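You operate a simulated robot arm through the tools that you are given. There is no shell and no other tool.

The job below is to be done with a simulated robot arm. You get a single attempt, and the scene is never put back.

## Task
Put things in order on the top of the carton bench. At the end: the grey bush from the top of the carton bench stands where the black filter stood; the green spring stands on top of the round block; the black filter from the top of the carton bench stands on top of the blue flange; the injector from the top of the carton bench is on the silver large plate; the grey pin from the top of the carton bench stands where the grey bush stood; whatever was shut is shut again. Leave all else as you found it, and nothing knocked over.

It is judged by the outcome, as a careful person would: the job done as asked, and still so three seconds after it is handed in. It fails if anything else is knocked over, pushed out of place, dropped, spilled or broken.

## Robot
A 7-joint arm with a two-finger parallel gripper, fixed in place. Base frame: the origin is on the floor under the middle of its stand, x ahead of it, y to its left, z up; the work surface is at about z = 880. Units: mm, degrees, N and s.
With the tool pointing down near the work surface it reaches from about 240 to 680 mm from the base axis. Its first joint turns from -66.0 to 66.0 degrees. Payload 2.4 kg.
The TCP is the grasp point between the finger pads, 30 mm short of the fingertips. In the tool frame z runs along the fingers and y along their closing line. Largest opening 94 mm; finger width 28, thickness 10; the body of the gripper, 50 by 96 mm, starts 55 mm behind the TCP.
Orientation is that of the tool frame in the base frame, as a unit quaternion [x, y, z, w]. With the fingers straight down and closing along the base's y, the tool's x points along the base's -x, its y along +y and its z along -z.

## Interface
- The arm moves only by the tool arm_command. Its arguments are lists of equal length, an entry for each row: "turn": the turn, a rotation vector about the base's x, y, z in units of 180 degrees (1.0 is 180 degrees), a list of three; "translation": the shift along the base's x, y, z in units of 250 mm (1.0 is 250 mm), a list of three; "hand": the gripper command, from -1 (fully open) to 1 (shut), values between in proportion. In form: {"turn": [[wx, wy, wz], ...], "translation": [[tx, ty, tz], ...], "hand": [hand, ...]}. A call has 1 to 20 rows; each row is the pose to reach, as a shift and turn from the pose commanded when the call began. A call with a number of a shift or a turn outside -1 to 1 is refused whole. Rows are played at 5 a second. More than 50 mm and 8.6 degrees between two rows, or a gripper value outside its range, and nothing of the call is played. A pose out of reach is approached as far as the arm can. The call stops where the force on the tool passes 40 N (or 10 N more than at its start, if that is more) or the arm is blocked; 0.2 s more then pass. Each finger travels about 153 mm/s and halts on what it meets, pressing with about 36 N; the grip force reading is that of the motor and also rises with nothing between the fingers. The clock runs only during rows and for 0.2 s after the last one: add rows that repeat a pose to give the fingers time. The reply holds the time, the measured pose of the TCP, the force on the tool along the base axes, the opening and the grip force, in the units named above and with some noise, with the torque about the TCP (base axes, N m) and any sound that the robot's microphone picked up.
- Cameras (640 x 400 px; columns grow to the right, rows downward): "scene" is fixed at [55.2, 519.3, 1422]; the picture's right is [-0.25, -0.97, 0.00], its down [-0.74, 0.19, -0.64] and it looks along [0.62, -0.16, -0.77] (base axes); focal length 333 px, centre (320, 200). "wrist" rides on the gripper at [76, 14, -102] in the tool frame; the picture's right is [-0.18, 0.98, 0.00], its down [-0.75, -0.14, -0.64] and it looks along [-0.63, -0.12, 0.77] (tool axes); focal length 243 px, centre (320, 200). There is no depth. A picture from a camera that has moved, and an enlarged one, comes with that camera's place and axes in the base frame and with its lens.
- get_image(camera): a new picture of that camera. The clock stands still meanwhile.
- enlarge(camera, box): a new picture of the part [left, top, right, bottom] of that camera's present view, enlarged. The clock stands still meanwhile.
- close_job(): hands the job in; it is judged then, once.

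Places have to be worked out from the pictures, the camera data and where the tool is seen. Open the gripper and draw the arm clear of the work before you hand the job in, unless the task says otherwise.

The tools are called after "Call:" as a command line: name --argument value ..., lists and objects as JSON in quotes. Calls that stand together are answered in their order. arm_command: Moves the arm, as the interface text tells. Its arguments: {"type":"object","properties":{"turn":{"type":"array","items":{"type":"array","items":{"type":"number"}}},"translation":{"type":"array","items":{"type":"array","items":{"type":"number"}}},"hand":{"type":"array","items":{"type":"number"}}},"required":["turn","translation","hand"]} The other tools are called the same way: get_image (camera) takes a picture; enlarge (camera, box) takes an enlarged picture of a part of a camera's view; close_job () hands the job in.

At the start:

```text
time: 0.0
eef_pos: [268.8, 339.4, 1178.1]
tool_rot: [0.0, 1.0, 0.0, 0.0]
wrist_force: [-0.5, 0.4, 0.1]
ft_torque: [-0.01, -0.01, 0.01]
opening: 94.1
grip_force: 0.1
```

scene: 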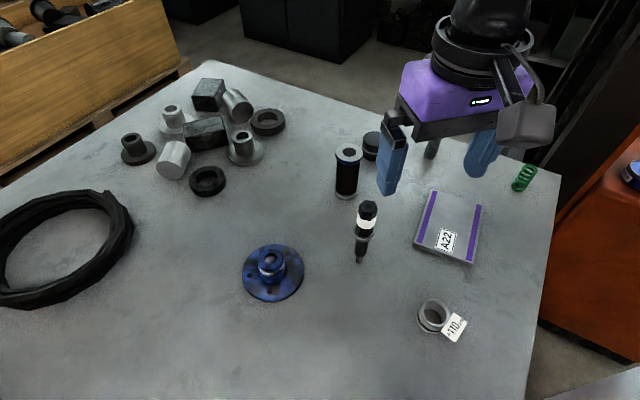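
wrist: 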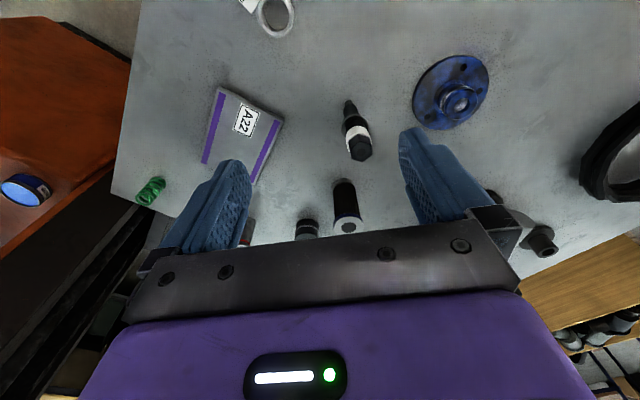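

I start by looking closely at the scene from both cameras, before moving anything.

Call:
enlarge --camera "scene" --box '[320, 100, 560, 250]'

Call:
enlarge --camera "scene" --box '[100, 60, 340, 210]'

Call:
enlarge --camera "scene" --box '[220, 180, 540, 380]'

Call:
enlarge --camera "wrist" --box '[120, 100, 440, 300]'

```text
2.67 times, centred on (440, 175) of scene
camera zoom: at [55.2, 519.3, 1422.0], right [-0.25, -0.97, 0.0], down [-0.74, 0.19, -0.64], along [0.62, -0.16, -0.77], focal length 887 px, centre (0, 267)
```

zoom: 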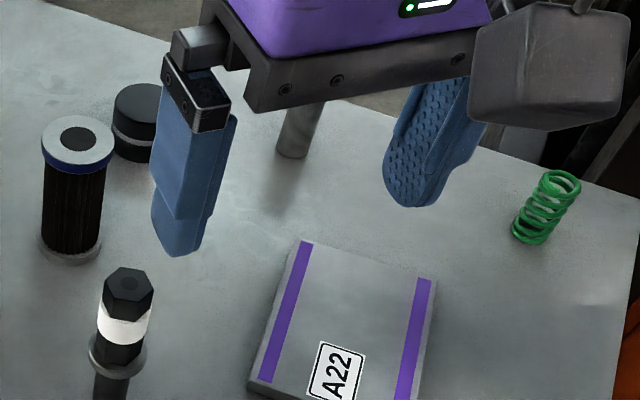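

```text
2.67 times, centred on (220, 135) of scene
camera zoom: at [55.2, 519.3, 1422.0], right [-0.25, -0.97, 0.0], down [-0.74, 0.19, -0.64], along [0.62, -0.16, -0.77], focal length 887 px, centre (587, 373)
```

zoom: 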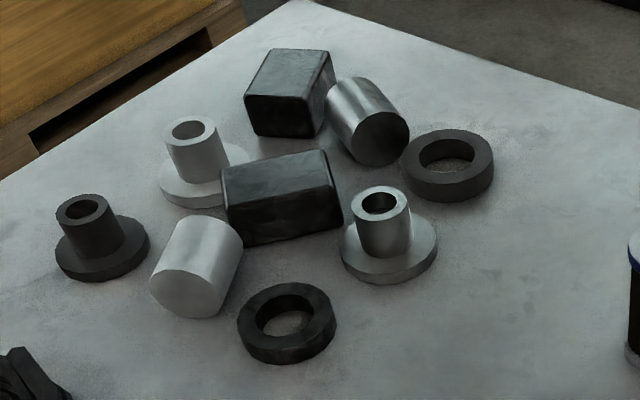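

```text
2.00 times, centred on (380, 280) of scene
camera zoom: at [55.2, 519.3, 1422.0], right [-0.25, -0.97, 0.0], down [-0.74, 0.19, -0.64], along [0.62, -0.16, -0.77], focal length 665 px, centre (200, 40)
```

zoom: 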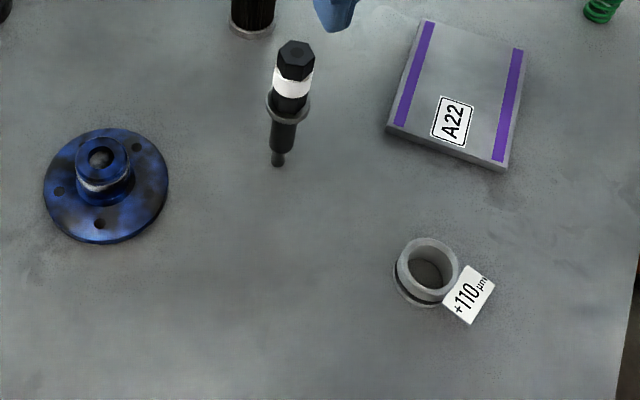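

```text
2.00 times, centred on (280, 200) of wrist
camera zoom: at [194.3, 352.2, 1282.1], right [0.18, 0.98, 0.0], down [0.75, -0.14, 0.64], along [0.63, -0.12, -0.77], focal length 485 px, centre (400, 200)
```

zoom: 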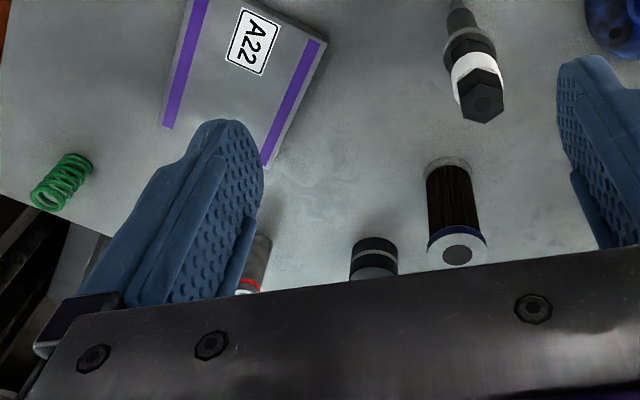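

The black filter stands near (501, 346), the injector upright near (332, 372), and the flange near (343, 530). The tagged bush is near (207, 290). The gripper hides the far-right part, so I move high over to the right to look there.

Call:
arm_command --turn '[[0, 0, 0], [0, 0, 0], [0, 0, 0], [0, 0, 0], [0, 0, 0]]' --translation '[[0.024, -0.175, -0.02], [0.048, -0.35, -0.04], [0.072, -0.525, -0.06], [0.096, -0.7, -0.08], [0.12, -0.876, -0.1]]' --hand '[-1, -1, -1, -1, -1]'

Call:
get_image --camera "scene"

Call:
get_image --camera "wrist"

```text
time: 1.2
eef_pos: [299.4, 121.0, 1156.8]
tool_rot: [-0.001, 1.0, 0.0, 0.001]
wrist_force: [0.1, 0.6, 0.6]
ft_torque: [0.0, -0.01, 0.0]
opening: 93.7
grip_force: 0.0
```

```text
taken
```

scene: 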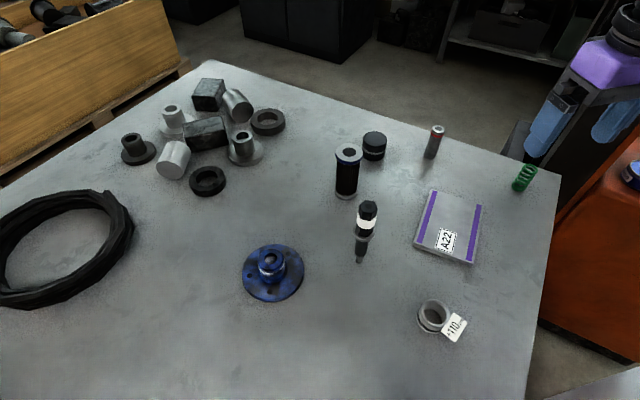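

```text
taken
camera wrist: at [225.0, 132.0, 1259.1], right [0.18, 0.98, 0.0], down [0.75, -0.14, 0.64], along [0.63, -0.12, -0.77], focal length 243 px, centre (320, 200)
```

wrist: 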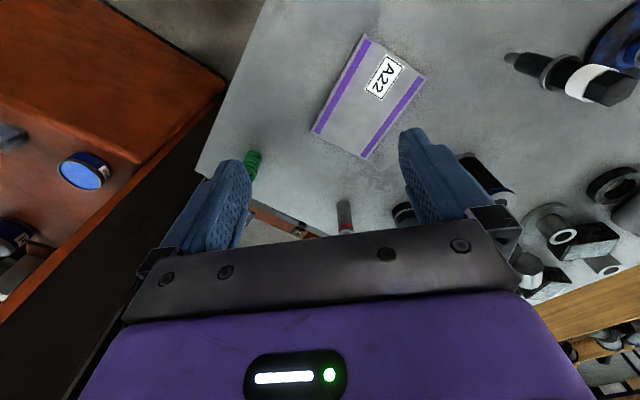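

The scene view is now clear of the gripper. I enlarge the region around the cylinders, the pin and the spring to identify each one.

Call:
enlarge --camera "scene" --box '[320, 110, 480, 210]'

Call:
enlarge --camera "scene" --box '[400, 150, 560, 270]'

Call:
enlarge --camera "scene" --box '[400, 280, 500, 345]'

Call:
enlarge --camera "scene" --box '[220, 220, 340, 310]'

Call:
enlarge --camera "scene" --box '[320, 190, 420, 270]'

```text
4.00 times, centred on (400, 160) of scene
camera zoom: at [55.2, 519.3, 1422.0], right [-0.25, -0.97, 0.0], down [-0.74, 0.19, -0.64], along [0.62, -0.16, -0.77], focal length 1331 px, centre (0, 360)
```

zoom: 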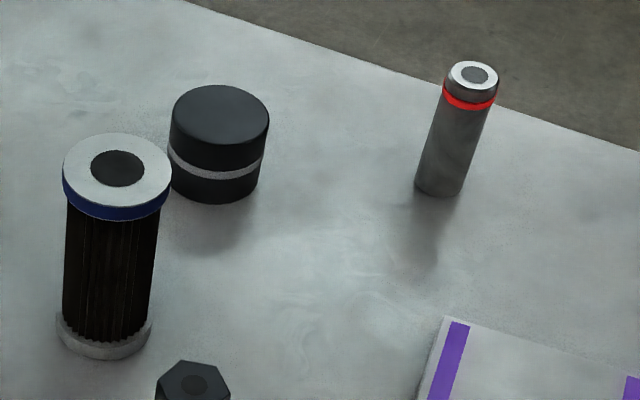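

```text
3.33 times, centred on (480, 210) of scene
camera zoom: at [55.2, 519.3, 1422.0], right [-0.25, -0.97, 0.0], down [-0.74, 0.19, -0.64], along [0.62, -0.16, -0.77], focal length 1109 px, centre (-213, 167)
```

zoom: 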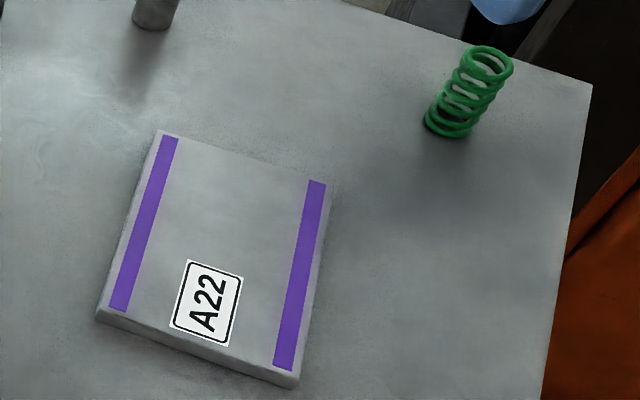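

```text
6.15 times, centred on (450, 312) of scene
camera zoom: at [55.2, 519.3, 1422.0], right [-0.25, -0.97, 0.0], down [-0.74, 0.19, -0.64], along [0.62, -0.16, -0.77], focal length 2047 px, centre (-480, -492)
```

zoom: 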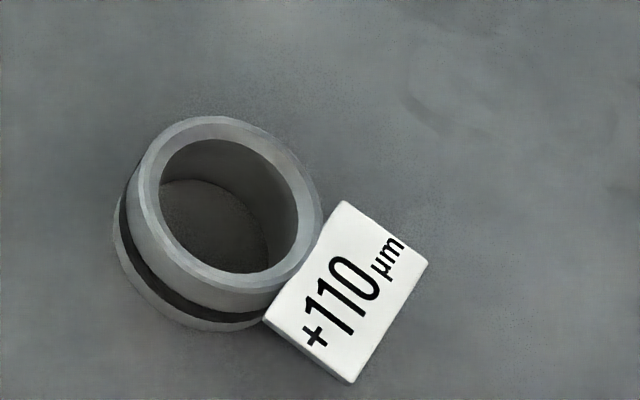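

```text
4.44 times, centred on (280, 265) of scene
camera zoom: at [55.2, 519.3, 1422.0], right [-0.25, -0.97, 0.0], down [-0.74, 0.19, -0.64], along [0.62, -0.16, -0.77], focal length 1479 px, centre (498, -89)
```

zoom: 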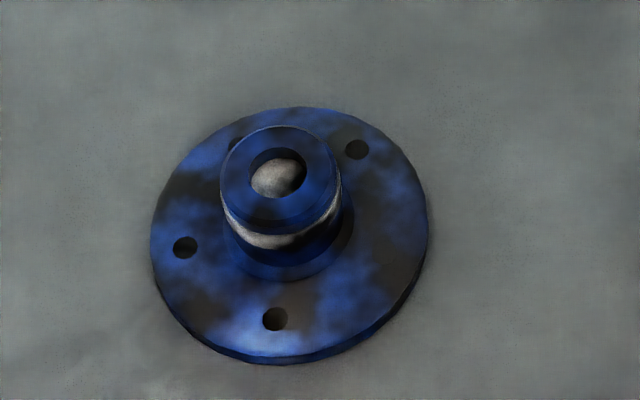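

```text
5.00 times, centred on (370, 230) of scene
camera zoom: at [55.2, 519.3, 1422.0], right [-0.25, -0.97, 0.0], down [-0.74, 0.19, -0.64], along [0.62, -0.16, -0.77], focal length 1664 px, centre (70, 50)
```

zoom: 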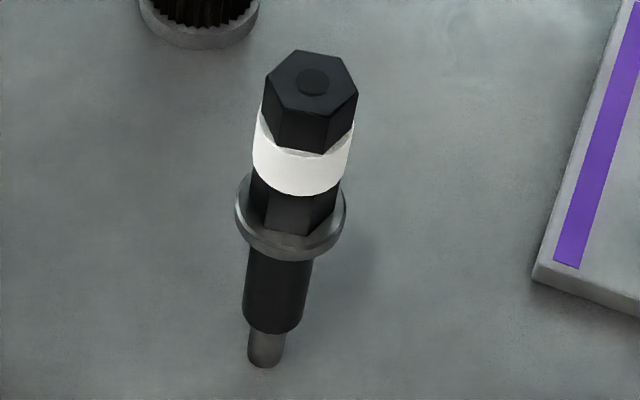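

The pin is near (559, 119) and about 27 wide by 82 tall. The round block, a black puck, is near (605, 245), and the spring is near (422, -25). I need to know how the "+110 µm" tag relates to the bush, so I move the wrist camera over it.

Call:
arm_command --turn '[[0, 0, 0], [0, 0, 0], [0, 0, 0], [0, 0, 0], [0, 0, 0]]' --translation '[[-0.088, 0.136, -0.054], [-0.176, 0.272, -0.108], [-0.264, 0.408, -0.162], [-0.352, 0.544, -0.216], [-0.44, 0.68, -0.27]]' --hand '[-1, -1, -1, -1, -1]'

Call:
get_image --camera "wrist"

Call:
get_image --camera "scene"

```text
time: 2.4
eef_pos: [190.0, 289.9, 1088.9]
tool_rot: [0.0, 1.0, -0.001, 0.0]
wrist_force: [0.0, 0.3, -0.4]
ft_torque: [-0.03, 0.01, 0.02]
opening: 94.1
grip_force: 0.1
```

```text
taken
camera wrist: at [115.8, 302.9, 1191.0], right [0.18, 0.98, 0.0], down [0.75, -0.14, 0.64], along [0.63, -0.12, -0.77], focal length 243 px, centre (320, 200)
```

wrist: 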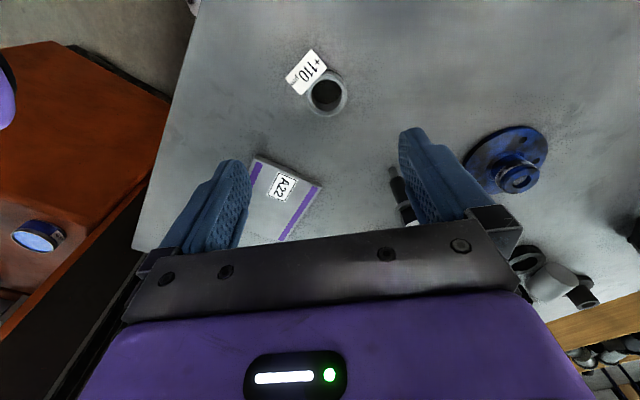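

```text
taken
```

scene: 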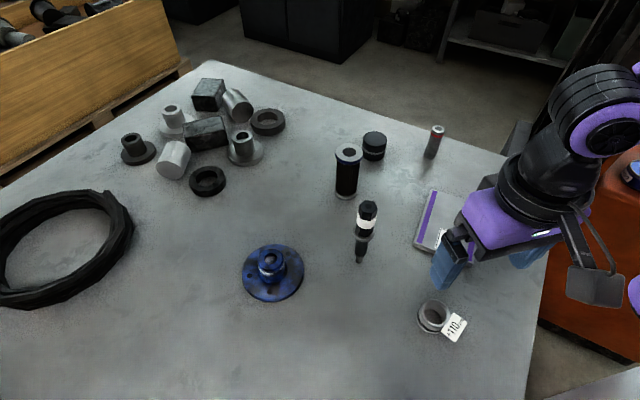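

Call:
enlarge --camera "wrist" --box '[260, 30, 388, 130]'

Call:
enlarge --camera "wrist" --box '[220, 130, 420, 255]'

```text
4.00 times, centred on (324, 80) of wrist
camera zoom: at [115.8, 302.9, 1191.0], right [0.18, 0.98, 0.0], down [0.75, -0.14, 0.64], along [0.63, -0.12, -0.77], focal length 970 px, centre (304, 680)
```

zoom: 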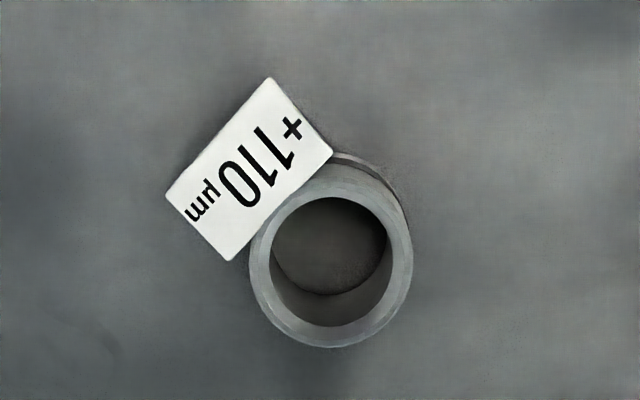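

```text
3.20 times, centred on (320, 192) of wrist
camera zoom: at [115.8, 302.9, 1191.0], right [0.18, 0.98, 0.0], down [0.75, -0.14, 0.64], along [0.63, -0.12, -0.77], focal length 776 px, centre (320, 224)
```

zoom: 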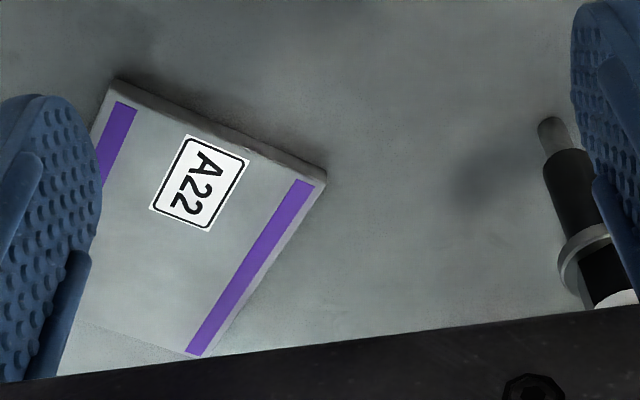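

Triangulating the tag's corners from both cameras puts it level at z≈908. It is fixed to the top edge of the bush, whose centre is about (200, 295), on the side facing (-0.84, -0.55). Next I look at the flange hub from closer so I can place the filter accurately.

Call:
arm_command --turn '[[0, 0, 0], [0, 0, 0], [0, 0, 0], [0, 0, 0], [0, 0, 0]]' --translation '[[0.088, 0.144, 0.05], [0.176, 0.288, 0.08], [0.264, 0.432, 0.08], [0.352, 0.576, 0.08], [0.44, 0.72, 0.08]]' --hand '[-1, -1, -1, -1, -1]'

Call:
get_image --camera "wrist"

```text
time: 3.6
eef_pos: [297.1, 470.5, 1105.5]
tool_rot: [-0.001, 1.0, 0.0, 0.0]
wrist_force: [-0.4, 0.4, 0.4]
ft_torque: [0.03, 0.0, 0.0]
opening: 94.1
grip_force: 0.1
```

```text
taken
camera wrist: at [223.2, 483.3, 1208.3], right [0.18, 0.98, 0.0], down [0.75, -0.14, 0.64], along [0.63, -0.12, -0.77], focal length 243 px, centre (320, 200)
```

wrist: 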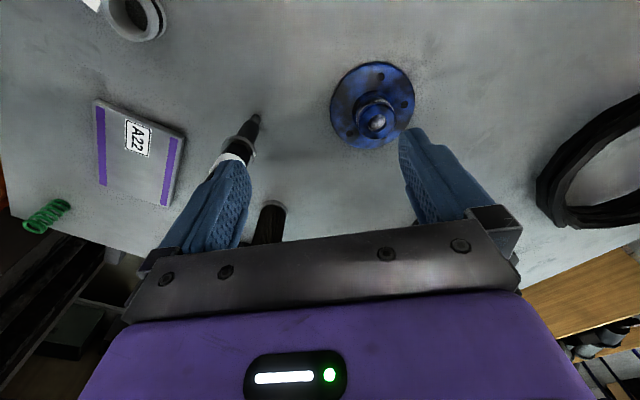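

Call:
enlarge --camera "wrist" --box '[308, 50, 436, 155]'

Call:
enlarge --camera "wrist" --box '[80, 80, 300, 220]'

```text
3.81 times, centred on (372, 102) of wrist
camera zoom: at [223.2, 483.3, 1208.3], right [0.18, 0.98, 0.0], down [0.75, -0.14, 0.64], along [0.63, -0.12, -0.77], focal length 924 px, centre (122, 571)
```

zoom: 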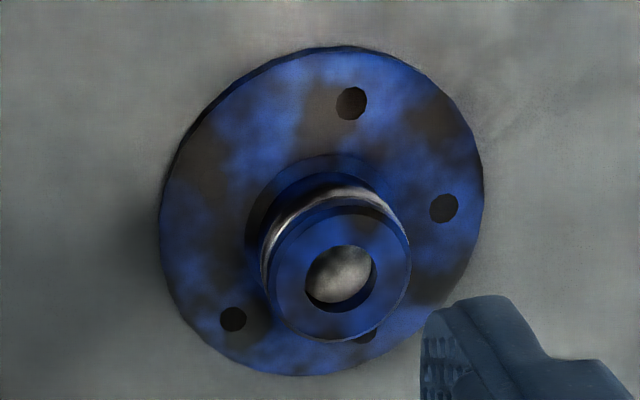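

```text
2.86 times, centred on (190, 150) of wrist
camera zoom: at [223.2, 483.3, 1208.3], right [0.18, 0.98, 0.0], down [0.75, -0.14, 0.64], along [0.63, -0.12, -0.77], focal length 693 px, centre (691, 343)
```

zoom: 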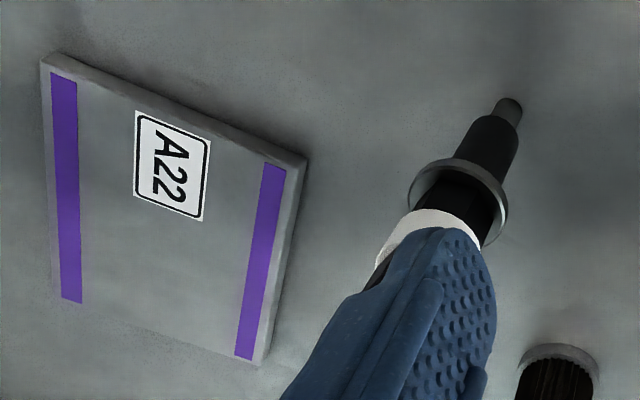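

The hub centre comes out at about (346, 530), with its top near z≈930. Next I go behind the black filter at height, so the wrist camera sees it between the fingers.

Call:
arm_command --turn '[[0, 0, 0], [0, 0, 0], [0, 0, 0], [0, 0, 0], [0, 0, 0]]' --translation '[[0.101, -0.1245, 0.01], [0.202, -0.249, 0.02], [0.303, -0.3735, 0.02], [0.405, -0.498, 0.02], [0.405, -0.498, 0.02]]' --hand '[-1, -1, -1, -1, -1]'

Call:
get_image --camera "wrist"

Call:
get_image --camera "scene"

```text
time: 4.8
eef_pos: [399.1, 345.8, 1112.9]
tool_rot: [-0.001, 1.0, 0.0, -0.001]
wrist_force: [0.0, -0.5, 0.5]
ft_torque: [0.03, -0.02, -0.02]
opening: 93.7
grip_force: 0.0
```

```text
taken
camera wrist: at [325.5, 358.5, 1214.4], right [0.18, 0.98, 0.0], down [0.75, -0.14, 0.64], along [0.63, -0.12, -0.77], focal length 243 px, centre (320, 200)
```

wrist: 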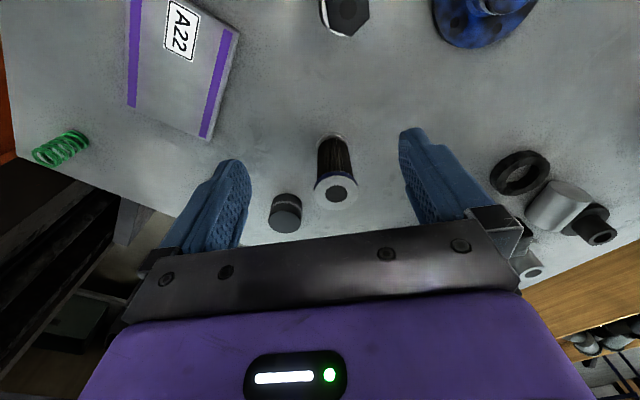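

```text
taken
```

scene: 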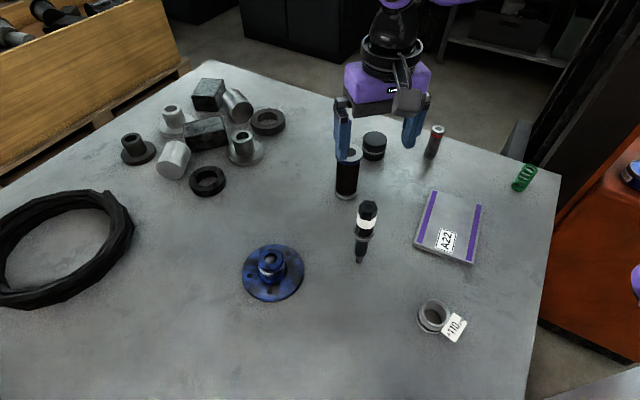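

Call:
enlarge --camera "wrist" --box '[240, 120, 400, 240]'

Call:
enlarge --camera "wrist" --box '[20, 0, 250, 170]'

```text
3.33 times, centred on (320, 180) of wrist
camera zoom: at [325.5, 358.5, 1214.4], right [0.18, 0.98, 0.0], down [0.75, -0.14, 0.64], along [0.63, -0.12, -0.77], focal length 809 px, centre (320, 267)
```

zoom: 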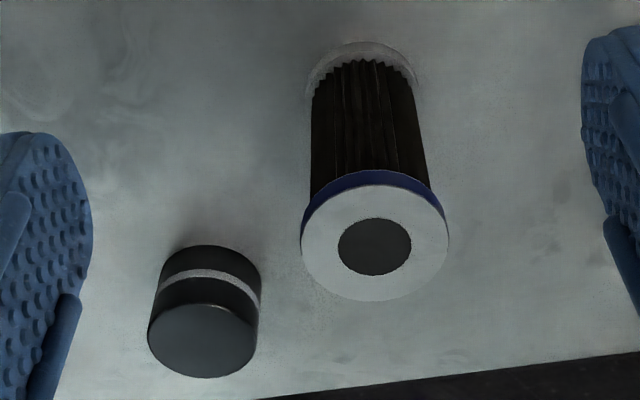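

```text
2.35 times, centred on (135, 85) of wrist
camera zoom: at [325.5, 358.5, 1214.4], right [0.18, 0.98, 0.0], down [0.75, -0.14, 0.64], along [0.63, -0.12, -0.77], focal length 571 px, centre (755, 471)
```

zoom: 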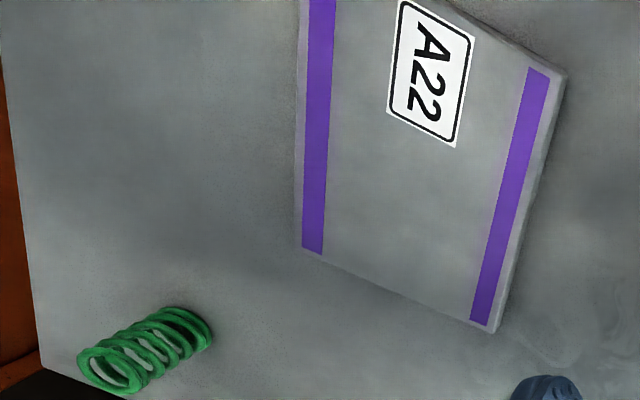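

The filter's top centre resolves to (502, 346, 991). I move over it, lower the open fingers to z≈978 so the pads straddle the top cap, and check before closing.

Call:
arm_command --turn '[[0, 0, 0], [0, 0, 0], [0, 0, 0], [0, 0, 0], [0, 0, 0], [0, 0, 0], [0, 0, 0]]' --translation '[[0.137, 0, 0], [0.273, 0, 0], [0.41, 0, 0], [0.41, 0, -0.177], [0.41, 0, -0.354], [0.41, 0, -0.53], [0.41, 0, -0.53]]' --hand '[-1, -1, -1, -1, -1, -1, -1]'

Call:
get_image --camera "wrist"

Call:
enlarge --camera "scene" --box '[300, 70, 460, 210]'

```text
time: 6.4
eef_pos: [503.5, 344.2, 978.3]
tool_rot: [0.0, 1.0, 0.0, 0.0]
wrist_force: [-0.2, 0.2, 0.2]
ft_torque: [-0.01, 0.01, 0.04]
opening: 94.0
grip_force: 0.0
```

```text
taken
camera wrist: at [428.6, 357.1, 1081.3], right [0.18, 0.98, 0.0], down [0.75, -0.14, 0.64], along [0.63, -0.12, -0.77], focal length 243 px, centre (320, 200)
```

wrist: 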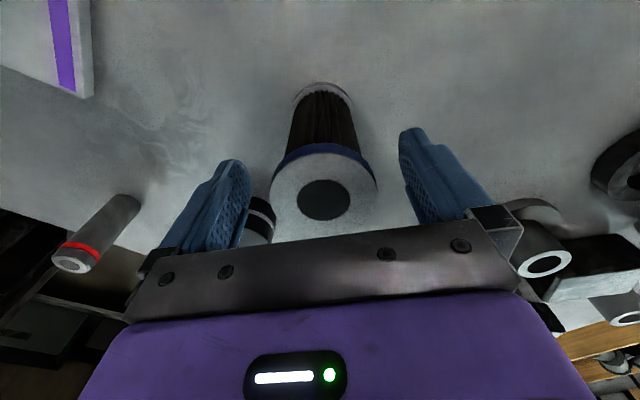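

```text
2.86 times, centred on (380, 140) of scene
camera zoom: at [55.2, 519.3, 1422.0], right [-0.25, -0.97, 0.0], down [-0.74, 0.19, -0.64], along [0.62, -0.16, -0.77], focal length 951 px, centre (149, 371)
```

zoom: 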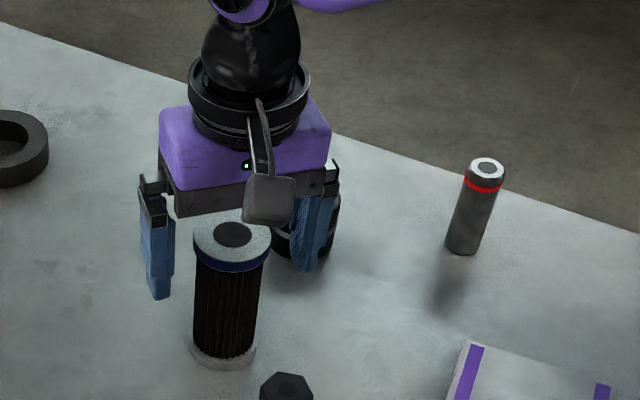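

Call:
enlarge --camera "wrist" --box '[200, 70, 440, 240]'

```text
2.35 times, centred on (320, 155) of wrist
camera zoom: at [428.6, 357.1, 1081.3], right [0.18, 0.98, 0.0], down [0.75, -0.14, 0.64], along [0.63, -0.12, -0.77], focal length 571 px, centre (320, 306)
```

zoom: 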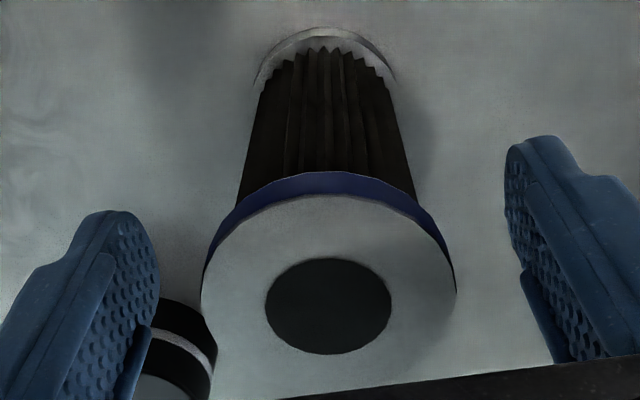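

The filter's top centre is at (502.7, 345, 991), so the TCP is well centred over it. I close the gripper on the cap.

Call:
arm_command --turn '[[0, 0, 0], [0, 0, 0], [0, 0, 0], [0, 0, 0]]' --translation '[[0, 0, 0], [0, 0, 0], [0, 0, 0], [0, 0, 0]]' --hand '[0.0, 1, 1, 1]'

Call:
enlarge --camera "scene" --box '[300, 70, 460, 210]'

```text
time: 7.4
eef_pos: [504.0, 345.6, 978.9]
tool_rot: [0.0, 1.0, 0.0, 0.0]
wrist_force: [-0.2, 1.0, 0.2]
ft_torque: [0.02, -0.05, 0.0]
opening: 50.5
grip_force: 35.7
```

```text
2.86 times, centred on (380, 140) of scene
camera zoom: at [55.3, 519.3, 1421.9], right [-0.25, -0.97, 0.0], down [-0.74, 0.19, -0.64], along [0.62, -0.16, -0.77], focal length 951 px, centre (149, 371)
```

zoom: 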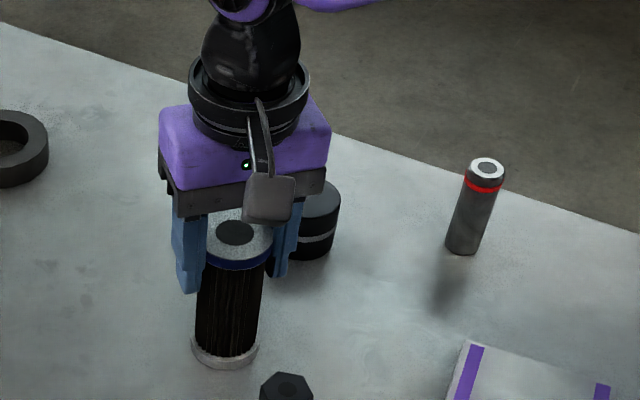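

The grip holds at 50.5 mm. I lift it a little and check the load and the hold.

Call:
arm_command --turn '[[0, 0, 0], [0, 0, 0], [0, 0, 0]]' --translation '[[0, 0, 0.04], [0, 0, 0.12], [0, 0, 0.12]]' --hand '[1, 1, 1]'

Call:
enlarge --camera "scene" --box '[300, 70, 460, 210]'

```text
time: 8.2
eef_pos: [503.3, 346.7, 1010.6]
tool_rot: [0.001, 1.0, 0.0, 0.0]
wrist_force: [-0.2, -0.7, 1.1]
ft_torque: [0.1, -0.03, -0.03]
opening: 50.2
grip_force: 36.3
```

```text
2.86 times, centred on (380, 140) of scene
camera zoom: at [55.2, 519.3, 1422.0], right [-0.25, -0.97, 0.0], down [-0.74, 0.19, -0.64], along [0.62, -0.16, -0.77], focal length 951 px, centre (149, 371)
```

zoom: 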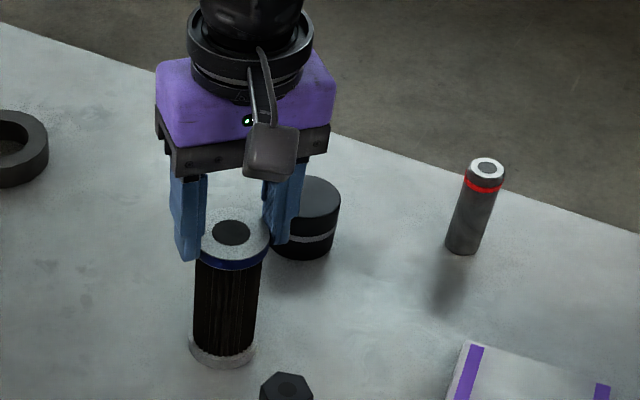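

The filter did not come up. The fingers slid along it, and it still stands on the table. I look closely before doing anything else.

Call:
get_image --camera "wrist"

Call:
enlarge --camera "wrist" --box '[200, 70, 440, 240]'

Call:
enlarge --camera "scene" --box '[320, 100, 420, 200]'

```text
taken
camera wrist: at [428.4, 359.2, 1113.1], right [0.18, 0.98, 0.0], down [0.75, -0.14, 0.64], along [0.63, -0.12, -0.77], focal length 243 px, centre (320, 200)
```

wrist: 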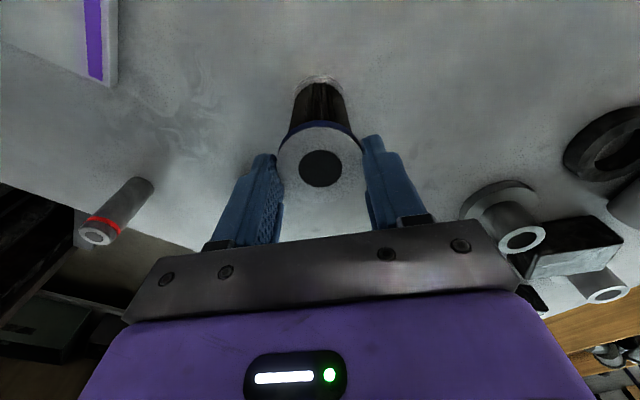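

```text
2.35 times, centred on (320, 155) of wrist
camera zoom: at [428.4, 359.2, 1113.1], right [0.18, 0.98, 0.0], down [0.75, -0.14, 0.64], along [0.63, -0.12, -0.77], focal length 571 px, centre (320, 306)
```

zoom: 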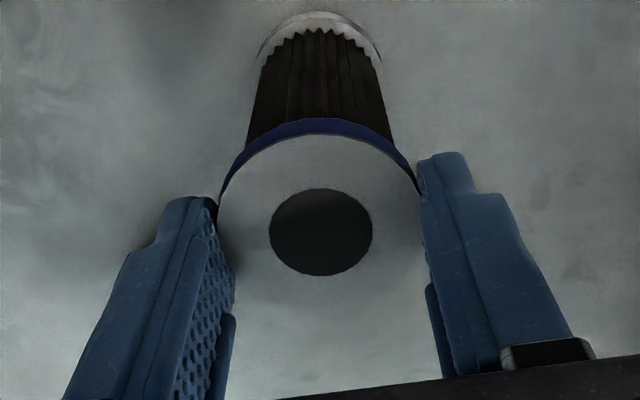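

```text
4.00 times, centred on (370, 150) of scene
camera zoom: at [55.2, 519.3, 1422.0], right [-0.25, -0.97, 0.0], down [-0.74, 0.19, -0.64], along [0.62, -0.16, -0.77], focal length 1331 px, centre (120, 400)
```

zoom: 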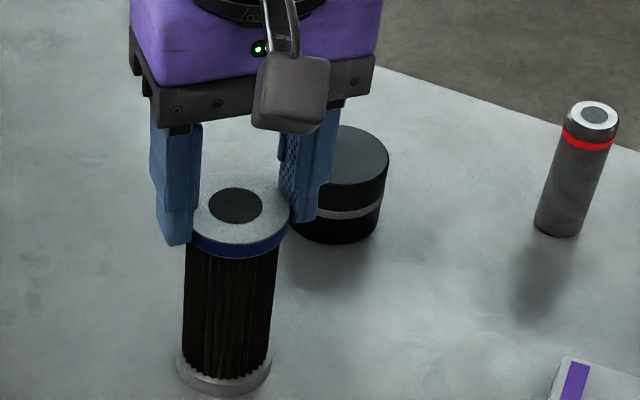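

The fingers slid along the cap, so this part is slippery or heavy and the cap rim alone isn't enough. I reopen, go lower so more of the pads overlap the filter, and regrip. Then I lift only a few millimetres while watching the force.

Call:
arm_command --turn '[[0, 0, 0], [0, 0, 0], [0, 0, 0], [0, 0, 0], [0, 0, 0], [0, 0, 0]]' --translation '[[0, 0, 0], [0, 0, 0], [0, 0, -0.1], [0, 0, -0.2], [0, 0, -0.212], [0, 0, -0.212]]' --hand '[-0.3, -0.6, -0.6, -0.6, -0.6, -0.6]'

Call:
enlarge --camera "scene" --box '[320, 100, 420, 200]'

Call:
enlarge --camera "wrist" --box '[200, 70, 440, 240]'

```text
time: 9.6
eef_pos: [502.3, 345.4, 956.6]
tool_rot: [0.0, 1.0, 0.0, -0.001]
wrist_force: [0.3, 0.0, -0.4]
ft_torque: [-0.03, 0.01, -0.02]
opening: 75.2
grip_force: 0.0
```

```text
4.00 times, centred on (370, 150) of scene
camera zoom: at [55.2, 519.3, 1422.0], right [-0.25, -0.97, 0.0], down [-0.74, 0.19, -0.64], along [0.62, -0.16, -0.77], focal length 1331 px, centre (120, 400)
```

zoom: 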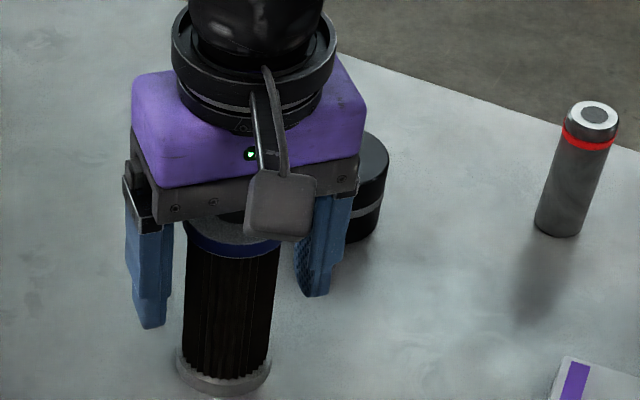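

```text
2.35 times, centred on (320, 155) of wrist
camera zoom: at [427.7, 358.4, 1059.4], right [0.18, 0.98, 0.0], down [0.75, -0.14, 0.64], along [0.63, -0.12, -0.77], focal length 571 px, centre (320, 306)
```

zoom: 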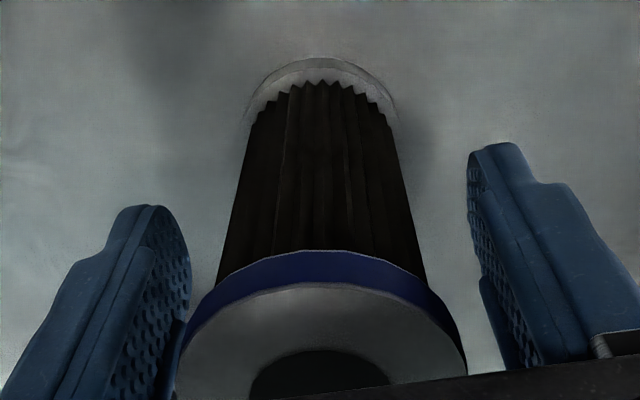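

The fingers now straddle the filter with their tips near z≈926. I close, then raise just 5 mm and read the force.

Call:
arm_command --turn '[[0, 0, 0], [0, 0, 0], [0, 0, 0], [0, 0, 0], [0, 0, 0]]' --translation '[[0, 0, 0], [0, 0, 0], [0, 0, 0], [0, 0, 0], [0, 0, 0]]' --hand '[0, 1, 1, 1, 1]'

Call:
arm_command --turn '[[0, 0, 0], [0, 0, 0]]' --translation '[[0, 0, 0.01], [0, 0, 0.02]]' --hand '[1, 1]'

Call:
enlarge --camera "wrist" --box '[200, 70, 440, 240]'

Call:
enlarge --camera "scene" --box '[320, 100, 420, 200]'

```text
time: 10.8
eef_pos: [502.6, 345.5, 956.5]
tool_rot: [0.0, 1.0, 0.0, 0.0]
wrist_force: [0.0, 0.0, 1.5]
ft_torque: [0.02, -0.02, -0.01]
opening: 51.1
grip_force: 36.1
```

```text
time: 11.4
eef_pos: [502.2, 346.2, 962.0]
tool_rot: [0.0, 1.0, 0.0, 0.0]
wrist_force: [-0.7, 0.3, -2.4]
ft_torque: [0.0, 0.02, -0.04]
opening: 50.8
grip_force: 36.3
```

```text
2.35 times, centred on (320, 155) of wrist
camera zoom: at [427.7, 358.7, 1064.6], right [0.18, 0.98, 0.0], down [0.75, -0.14, 0.64], along [0.63, -0.12, -0.77], focal length 571 px, centre (320, 306)
```

zoom: 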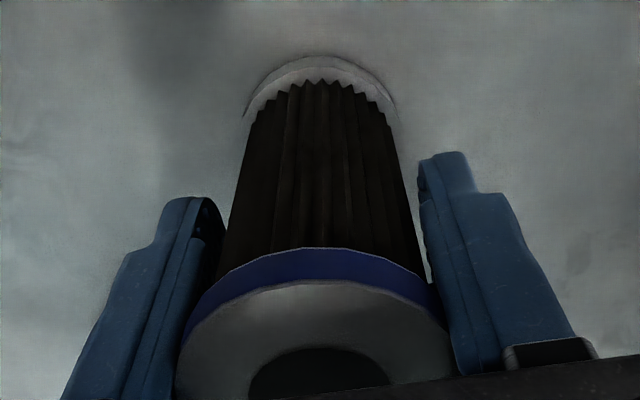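

```text
4.00 times, centred on (370, 150) of scene
camera zoom: at [55.3, 519.3, 1421.9], right [-0.25, -0.97, 0.0], down [-0.74, 0.19, -0.64], along [0.62, -0.16, -0.77], focal length 1331 px, centre (120, 400)
```

zoom: 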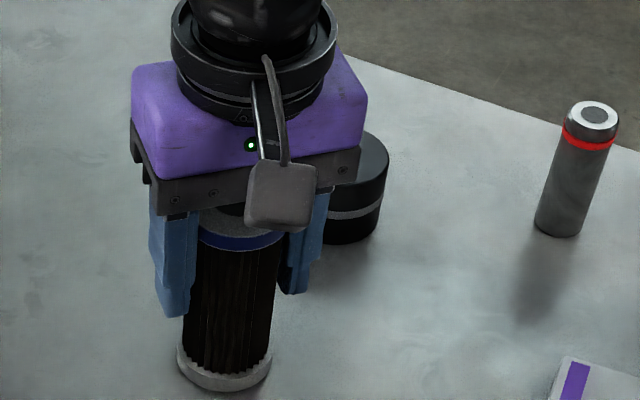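

This time it moves with the hand: the base has risen and the load reads about 2.4 N. I raise a bit more, slowly, and check for slip.

Call:
arm_command --turn '[[0, 0, 0], [0, 0, 0], [0, 0, 0], [0, 0, 0], [0, 0, 0]]' --translation '[[0, 0, 0.012], [0, 0, 0.024], [0, 0, 0.036], [0, 0, 0.048], [0, 0, 0.048]]' --hand '[1, 1, 1, 1, 1]'

Call:
enlarge --camera "wrist" --box '[200, 70, 440, 240]'

Call:
enlarge --camera "scene" --box '[320, 100, 420, 200]'

```text
time: 12.6
eef_pos: [502.7, 345.6, 974.2]
tool_rot: [0.0, 1.0, 0.001, 0.0]
wrist_force: [0.2, 0.0, -1.6]
ft_torque: [0.05, 0.04, -0.01]
opening: 51.1
grip_force: 35.5
```

```text
2.35 times, centred on (320, 155) of wrist
camera zoom: at [428.0, 358.6, 1076.8], right [0.18, 0.98, 0.0], down [0.75, -0.14, 0.64], along [0.63, -0.12, -0.77], focal length 571 px, centre (320, 306)
```

zoom: 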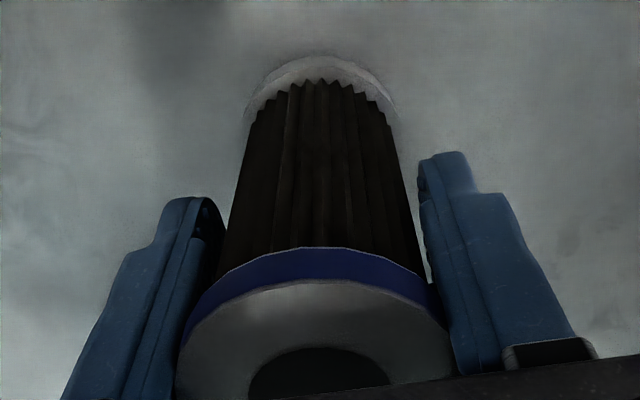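

```text
4.00 times, centred on (370, 150) of scene
camera zoom: at [55.3, 519.3, 1421.9], right [-0.25, -0.97, 0.0], down [-0.74, 0.19, -0.64], along [0.62, -0.16, -0.77], focal length 1331 px, centre (120, 400)
```

zoom: 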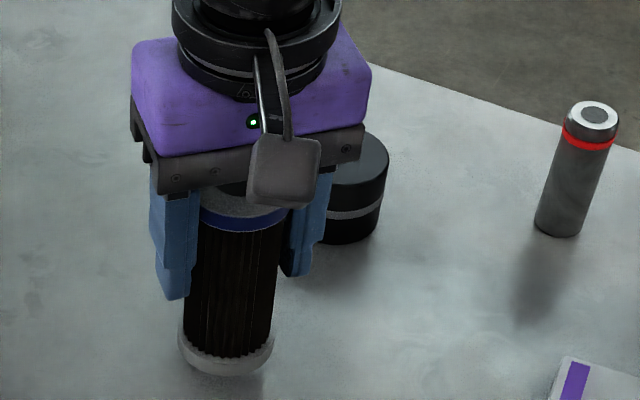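

It holds without slipping. I lift it clear and carry it smoothly over to above the flange hub at (346.5, 529.5).

Call:
arm_command --turn '[[0, 0, 0], [0, 0, 0], [0, 0, 0], [0, 0, 0], [0, 0, 0], [0, 0, 0], [0, 0, 0], [0, 0, 0], [0, 0, 0], [0, 0, 0], [0, 0, 0], [0, 0, 0], [0, 0, 0], [0, 0, 0], [0, 0, 0], [0, 0, 0]]' --translation '[[0, 0, 0.068], [0, 0, 0.136], [0, 0, 0.204], [0, 0, 0.272], [-0.031, 0.037, 0.272], [-0.094, 0.11, 0.272], [-0.168, 0.199, 0.272], [-0.243, 0.287, 0.272], [-0.318, 0.375, 0.272], [-0.393, 0.463, 0.272], [-0.468, 0.552, 0.272], [-0.543, 0.64, 0.272], [-0.599, 0.706, 0.272], [-0.624, 0.7356, 0.272], [-0.624, 0.7356, 0.272], [-0.624, 0.7356, 0.272]]' --hand '[1, 1, 1, 1, 1, 1, 1, 1, 1, 1, 1, 1, 1, 1, 1, 1]'

Call:
get_image --camera "scene"

Call:
get_image --camera "wrist"

Call:
enlarge --camera "scene" --box '[200, 160, 340, 310]'

```text
time: 16.0
eef_pos: [348.0, 529.9, 1041.8]
tool_rot: [0.0, 1.0, 0.0, 0.0]
wrist_force: [0.9, -0.6, -1.2]
ft_torque: [0.01, -0.01, -0.01]
opening: 51.2
grip_force: 36.4
```

```text
taken
```

scene: 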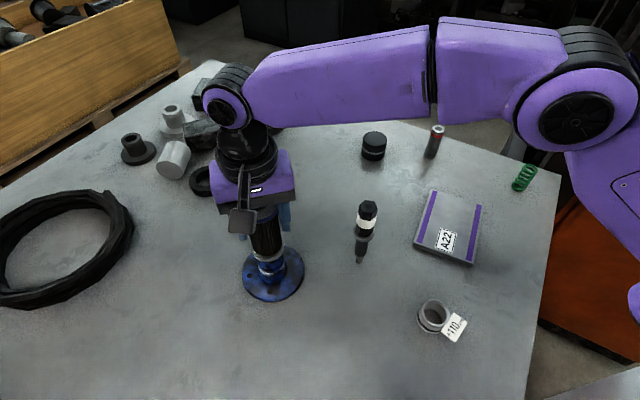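

```text
taken
camera wrist: at [272.4, 542.4, 1143.7], right [0.18, 0.98, 0.0], down [0.75, -0.14, 0.64], along [0.63, -0.12, -0.77], focal length 243 px, centre (320, 200)
```

wrist: 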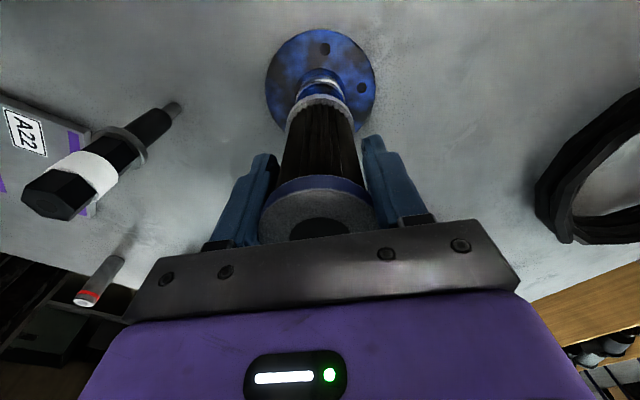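

```text
2.67 times, centred on (270, 235) of scene
camera zoom: at [55.3, 519.3, 1421.9], right [-0.25, -0.97, 0.0], down [-0.74, 0.19, -0.64], along [0.62, -0.16, -0.77], focal length 887 px, centre (453, 107)
```

zoom: 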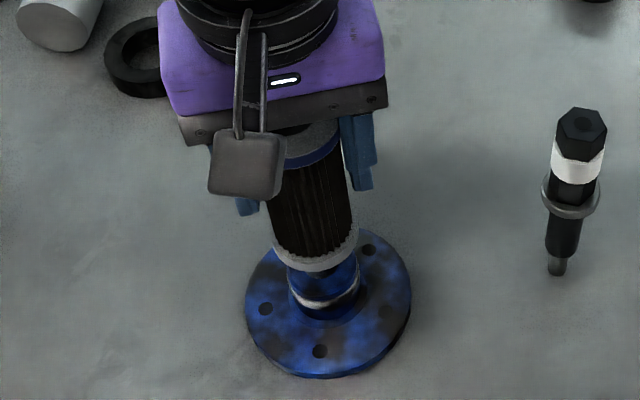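

Call:
enlarge --camera "wrist" --box '[240, 20, 400, 140]'

```text
3.33 times, centred on (320, 80) of wrist
camera zoom: at [272.4, 542.4, 1143.7], right [0.18, 0.98, 0.0], down [0.75, -0.14, 0.64], along [0.63, -0.12, -0.77], focal length 809 px, centre (320, 600)
```

zoom: 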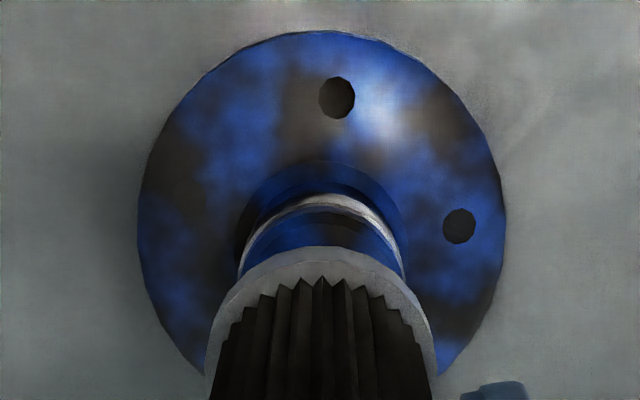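

The filter is aligned over the hub to within about 2 mm in x. I shift it -2 mm in x, lower it to just above the hub, and then step down in small moves watching the force.

Call:
arm_command --turn '[[0, 0, 0], [0, 0, 0], [0, 0, 0], [0, 0, 0]]' --translation '[[-0.008, 0, -0.03], [-0.008, 0, -0.07], [-0.008, 0, -0.1], [-0.008, 0, -0.1]]' --hand '[1, 1, 1, 1]'

Call:
enlarge --camera "scene" --box '[220, 200, 320, 310]'

Call:
enlarge --camera "wrist" --box '[240, 20, 400, 140]'

```text
time: 17.0
eef_pos: [344.9, 530.6, 1017.0]
tool_rot: [0.0, 1.0, 0.0, -0.001]
wrist_force: [-1.0, 1.4, -1.7]
ft_torque: [-0.02, -0.01, 0.01]
opening: 50.9
grip_force: 36.2
```

```text
3.64 times, centred on (270, 255) of scene
camera zoom: at [55.3, 519.3, 1421.9], right [-0.25, -0.97, 0.0], down [-0.74, 0.19, -0.64], along [0.62, -0.16, -0.77], focal length 1210 px, centre (502, 0)
```

zoom: 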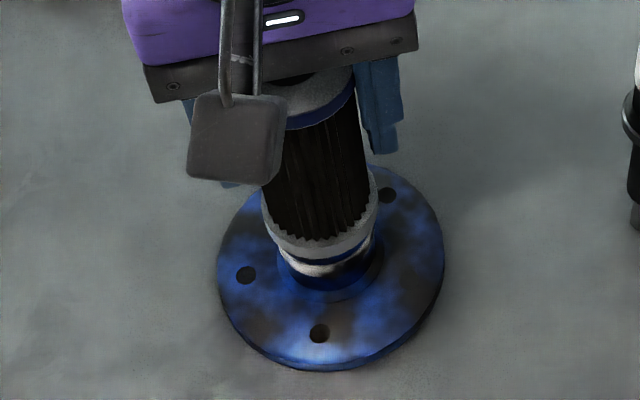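

```text
3.33 times, centred on (320, 80) of wrist
camera zoom: at [269.6, 542.4, 1118.8], right [0.18, 0.98, 0.0], down [0.75, -0.14, 0.64], along [0.63, -0.12, -0.77], focal length 809 px, centre (320, 600)
```

zoom: 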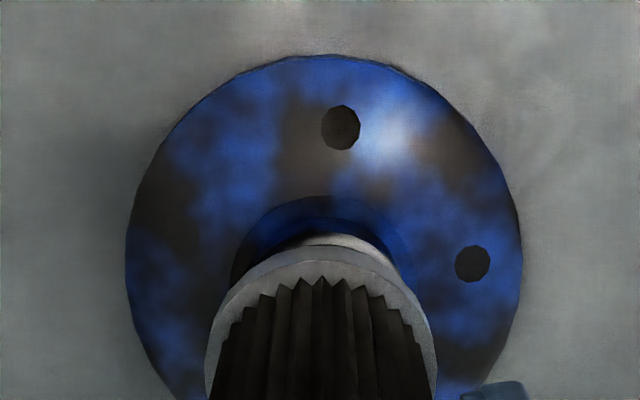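

About 10 mm remains. I lower 7 mm more and read the force.

Call:
arm_command --turn '[[0, 0, 0], [0, 0, 0], [0, 0, 0]]' --translation '[[0, 0, -0.014], [0, 0, -0.028], [0, 0, -0.028]]' --hand '[1, 1, 1]'

Call:
enlarge --camera "scene" --box '[220, 200, 320, 310]'

```text
time: 17.8
eef_pos: [344.9, 531.2, 1009.6]
tool_rot: [0.0, 1.0, 0.0, 0.001]
wrist_force: [-0.1, -0.6, -1.2]
ft_torque: [0.01, -0.03, 0.01]
opening: 51.1
grip_force: 36.0
```

```text
3.64 times, centred on (270, 255) of scene
camera zoom: at [55.3, 519.3, 1421.9], right [-0.25, -0.97, 0.0], down [-0.74, 0.19, -0.64], along [0.62, -0.16, -0.77], focal length 1210 px, centre (502, 0)
```

zoom: 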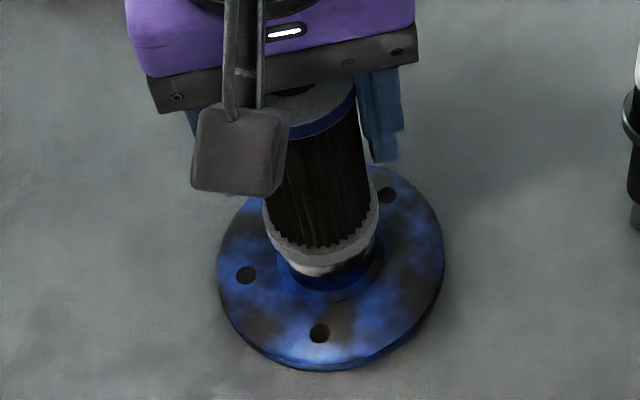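

There's no contact yet; the bottom is at about z≈933. I continue with a 2 mm step, then another.

Call:
arm_command --turn '[[0, 0, 0], [0, 0, 0]]' --translation '[[0, 0, -0.008], [0, 0, -0.008]]' --hand '[1, 1]'

Call:
arm_command --turn '[[0, 0, 0], [0, 0, 0]]' --translation '[[0, 0, -0.006], [0, 0, -0.006]]' --hand '[1, 1]'

```text
time: 18.4
eef_pos: [344.6, 530.9, 1009.3]
tool_rot: [0.0, 1.0, 0.001, 0.001]
wrist_force: [-0.2, -2.3, 13.4]
ft_torque: [-0.35, 0.27, 0.05]
opening: 50.9
grip_force: 35.7
```

```text
time: 19.0
eef_pos: [344.0, 529.1, 1008.6]
tool_rot: [0.0, 1.0, 0.001, 0.001]
wrist_force: [0.4, -3.9, 28.0]
ft_torque: [-0.46, 0.19, -0.01]
opening: 50.8
grip_force: 35.9
```

Contact came at TCP z≈1009, so the hub top is near 932. I ease off the pressing force before releasing.

Call:
arm_command --turn '[[0, 0, 0], [0, 0, 0], [0, 0, 0]]' --translation '[[0, 0, 0.007], [0, 0, 0.011], [0, 0, 0.011]]' --hand '[1, 1, 1]'

Call:
enlarge --camera "wrist" --box '[240, 20, 400, 140]'

Call:
enlarge --camera "scene" --box '[220, 200, 320, 310]'

```text
time: 19.8
eef_pos: [343.3, 529.1, 1008.8]
tool_rot: [0.0, 1.0, 0.0, 0.001]
wrist_force: [3.1, 3.1, 8.8]
ft_torque: [0.41, -0.36, 0.02]
opening: 51.0
grip_force: 35.8
```

```text
3.33 times, centred on (320, 80) of wrist
camera zoom: at [269.5, 541.8, 1111.0], right [0.18, 0.98, 0.0], down [0.75, -0.14, 0.64], along [0.63, -0.12, -0.77], focal length 809 px, centre (320, 600)
```

zoom: 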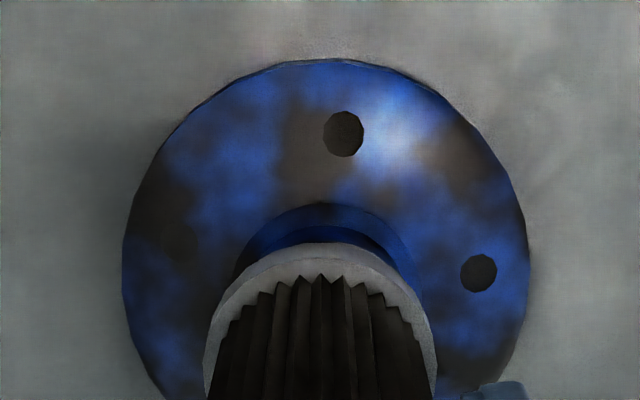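

```text
3.64 times, centred on (270, 255) of scene
camera zoom: at [55.2, 519.3, 1422.0], right [-0.25, -0.97, 0.0], down [-0.74, 0.19, -0.64], along [0.62, -0.16, -0.77], focal length 1210 px, centre (502, 0)
```

zoom: 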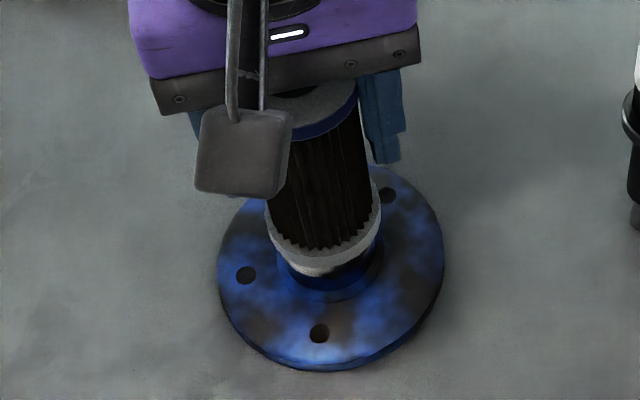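

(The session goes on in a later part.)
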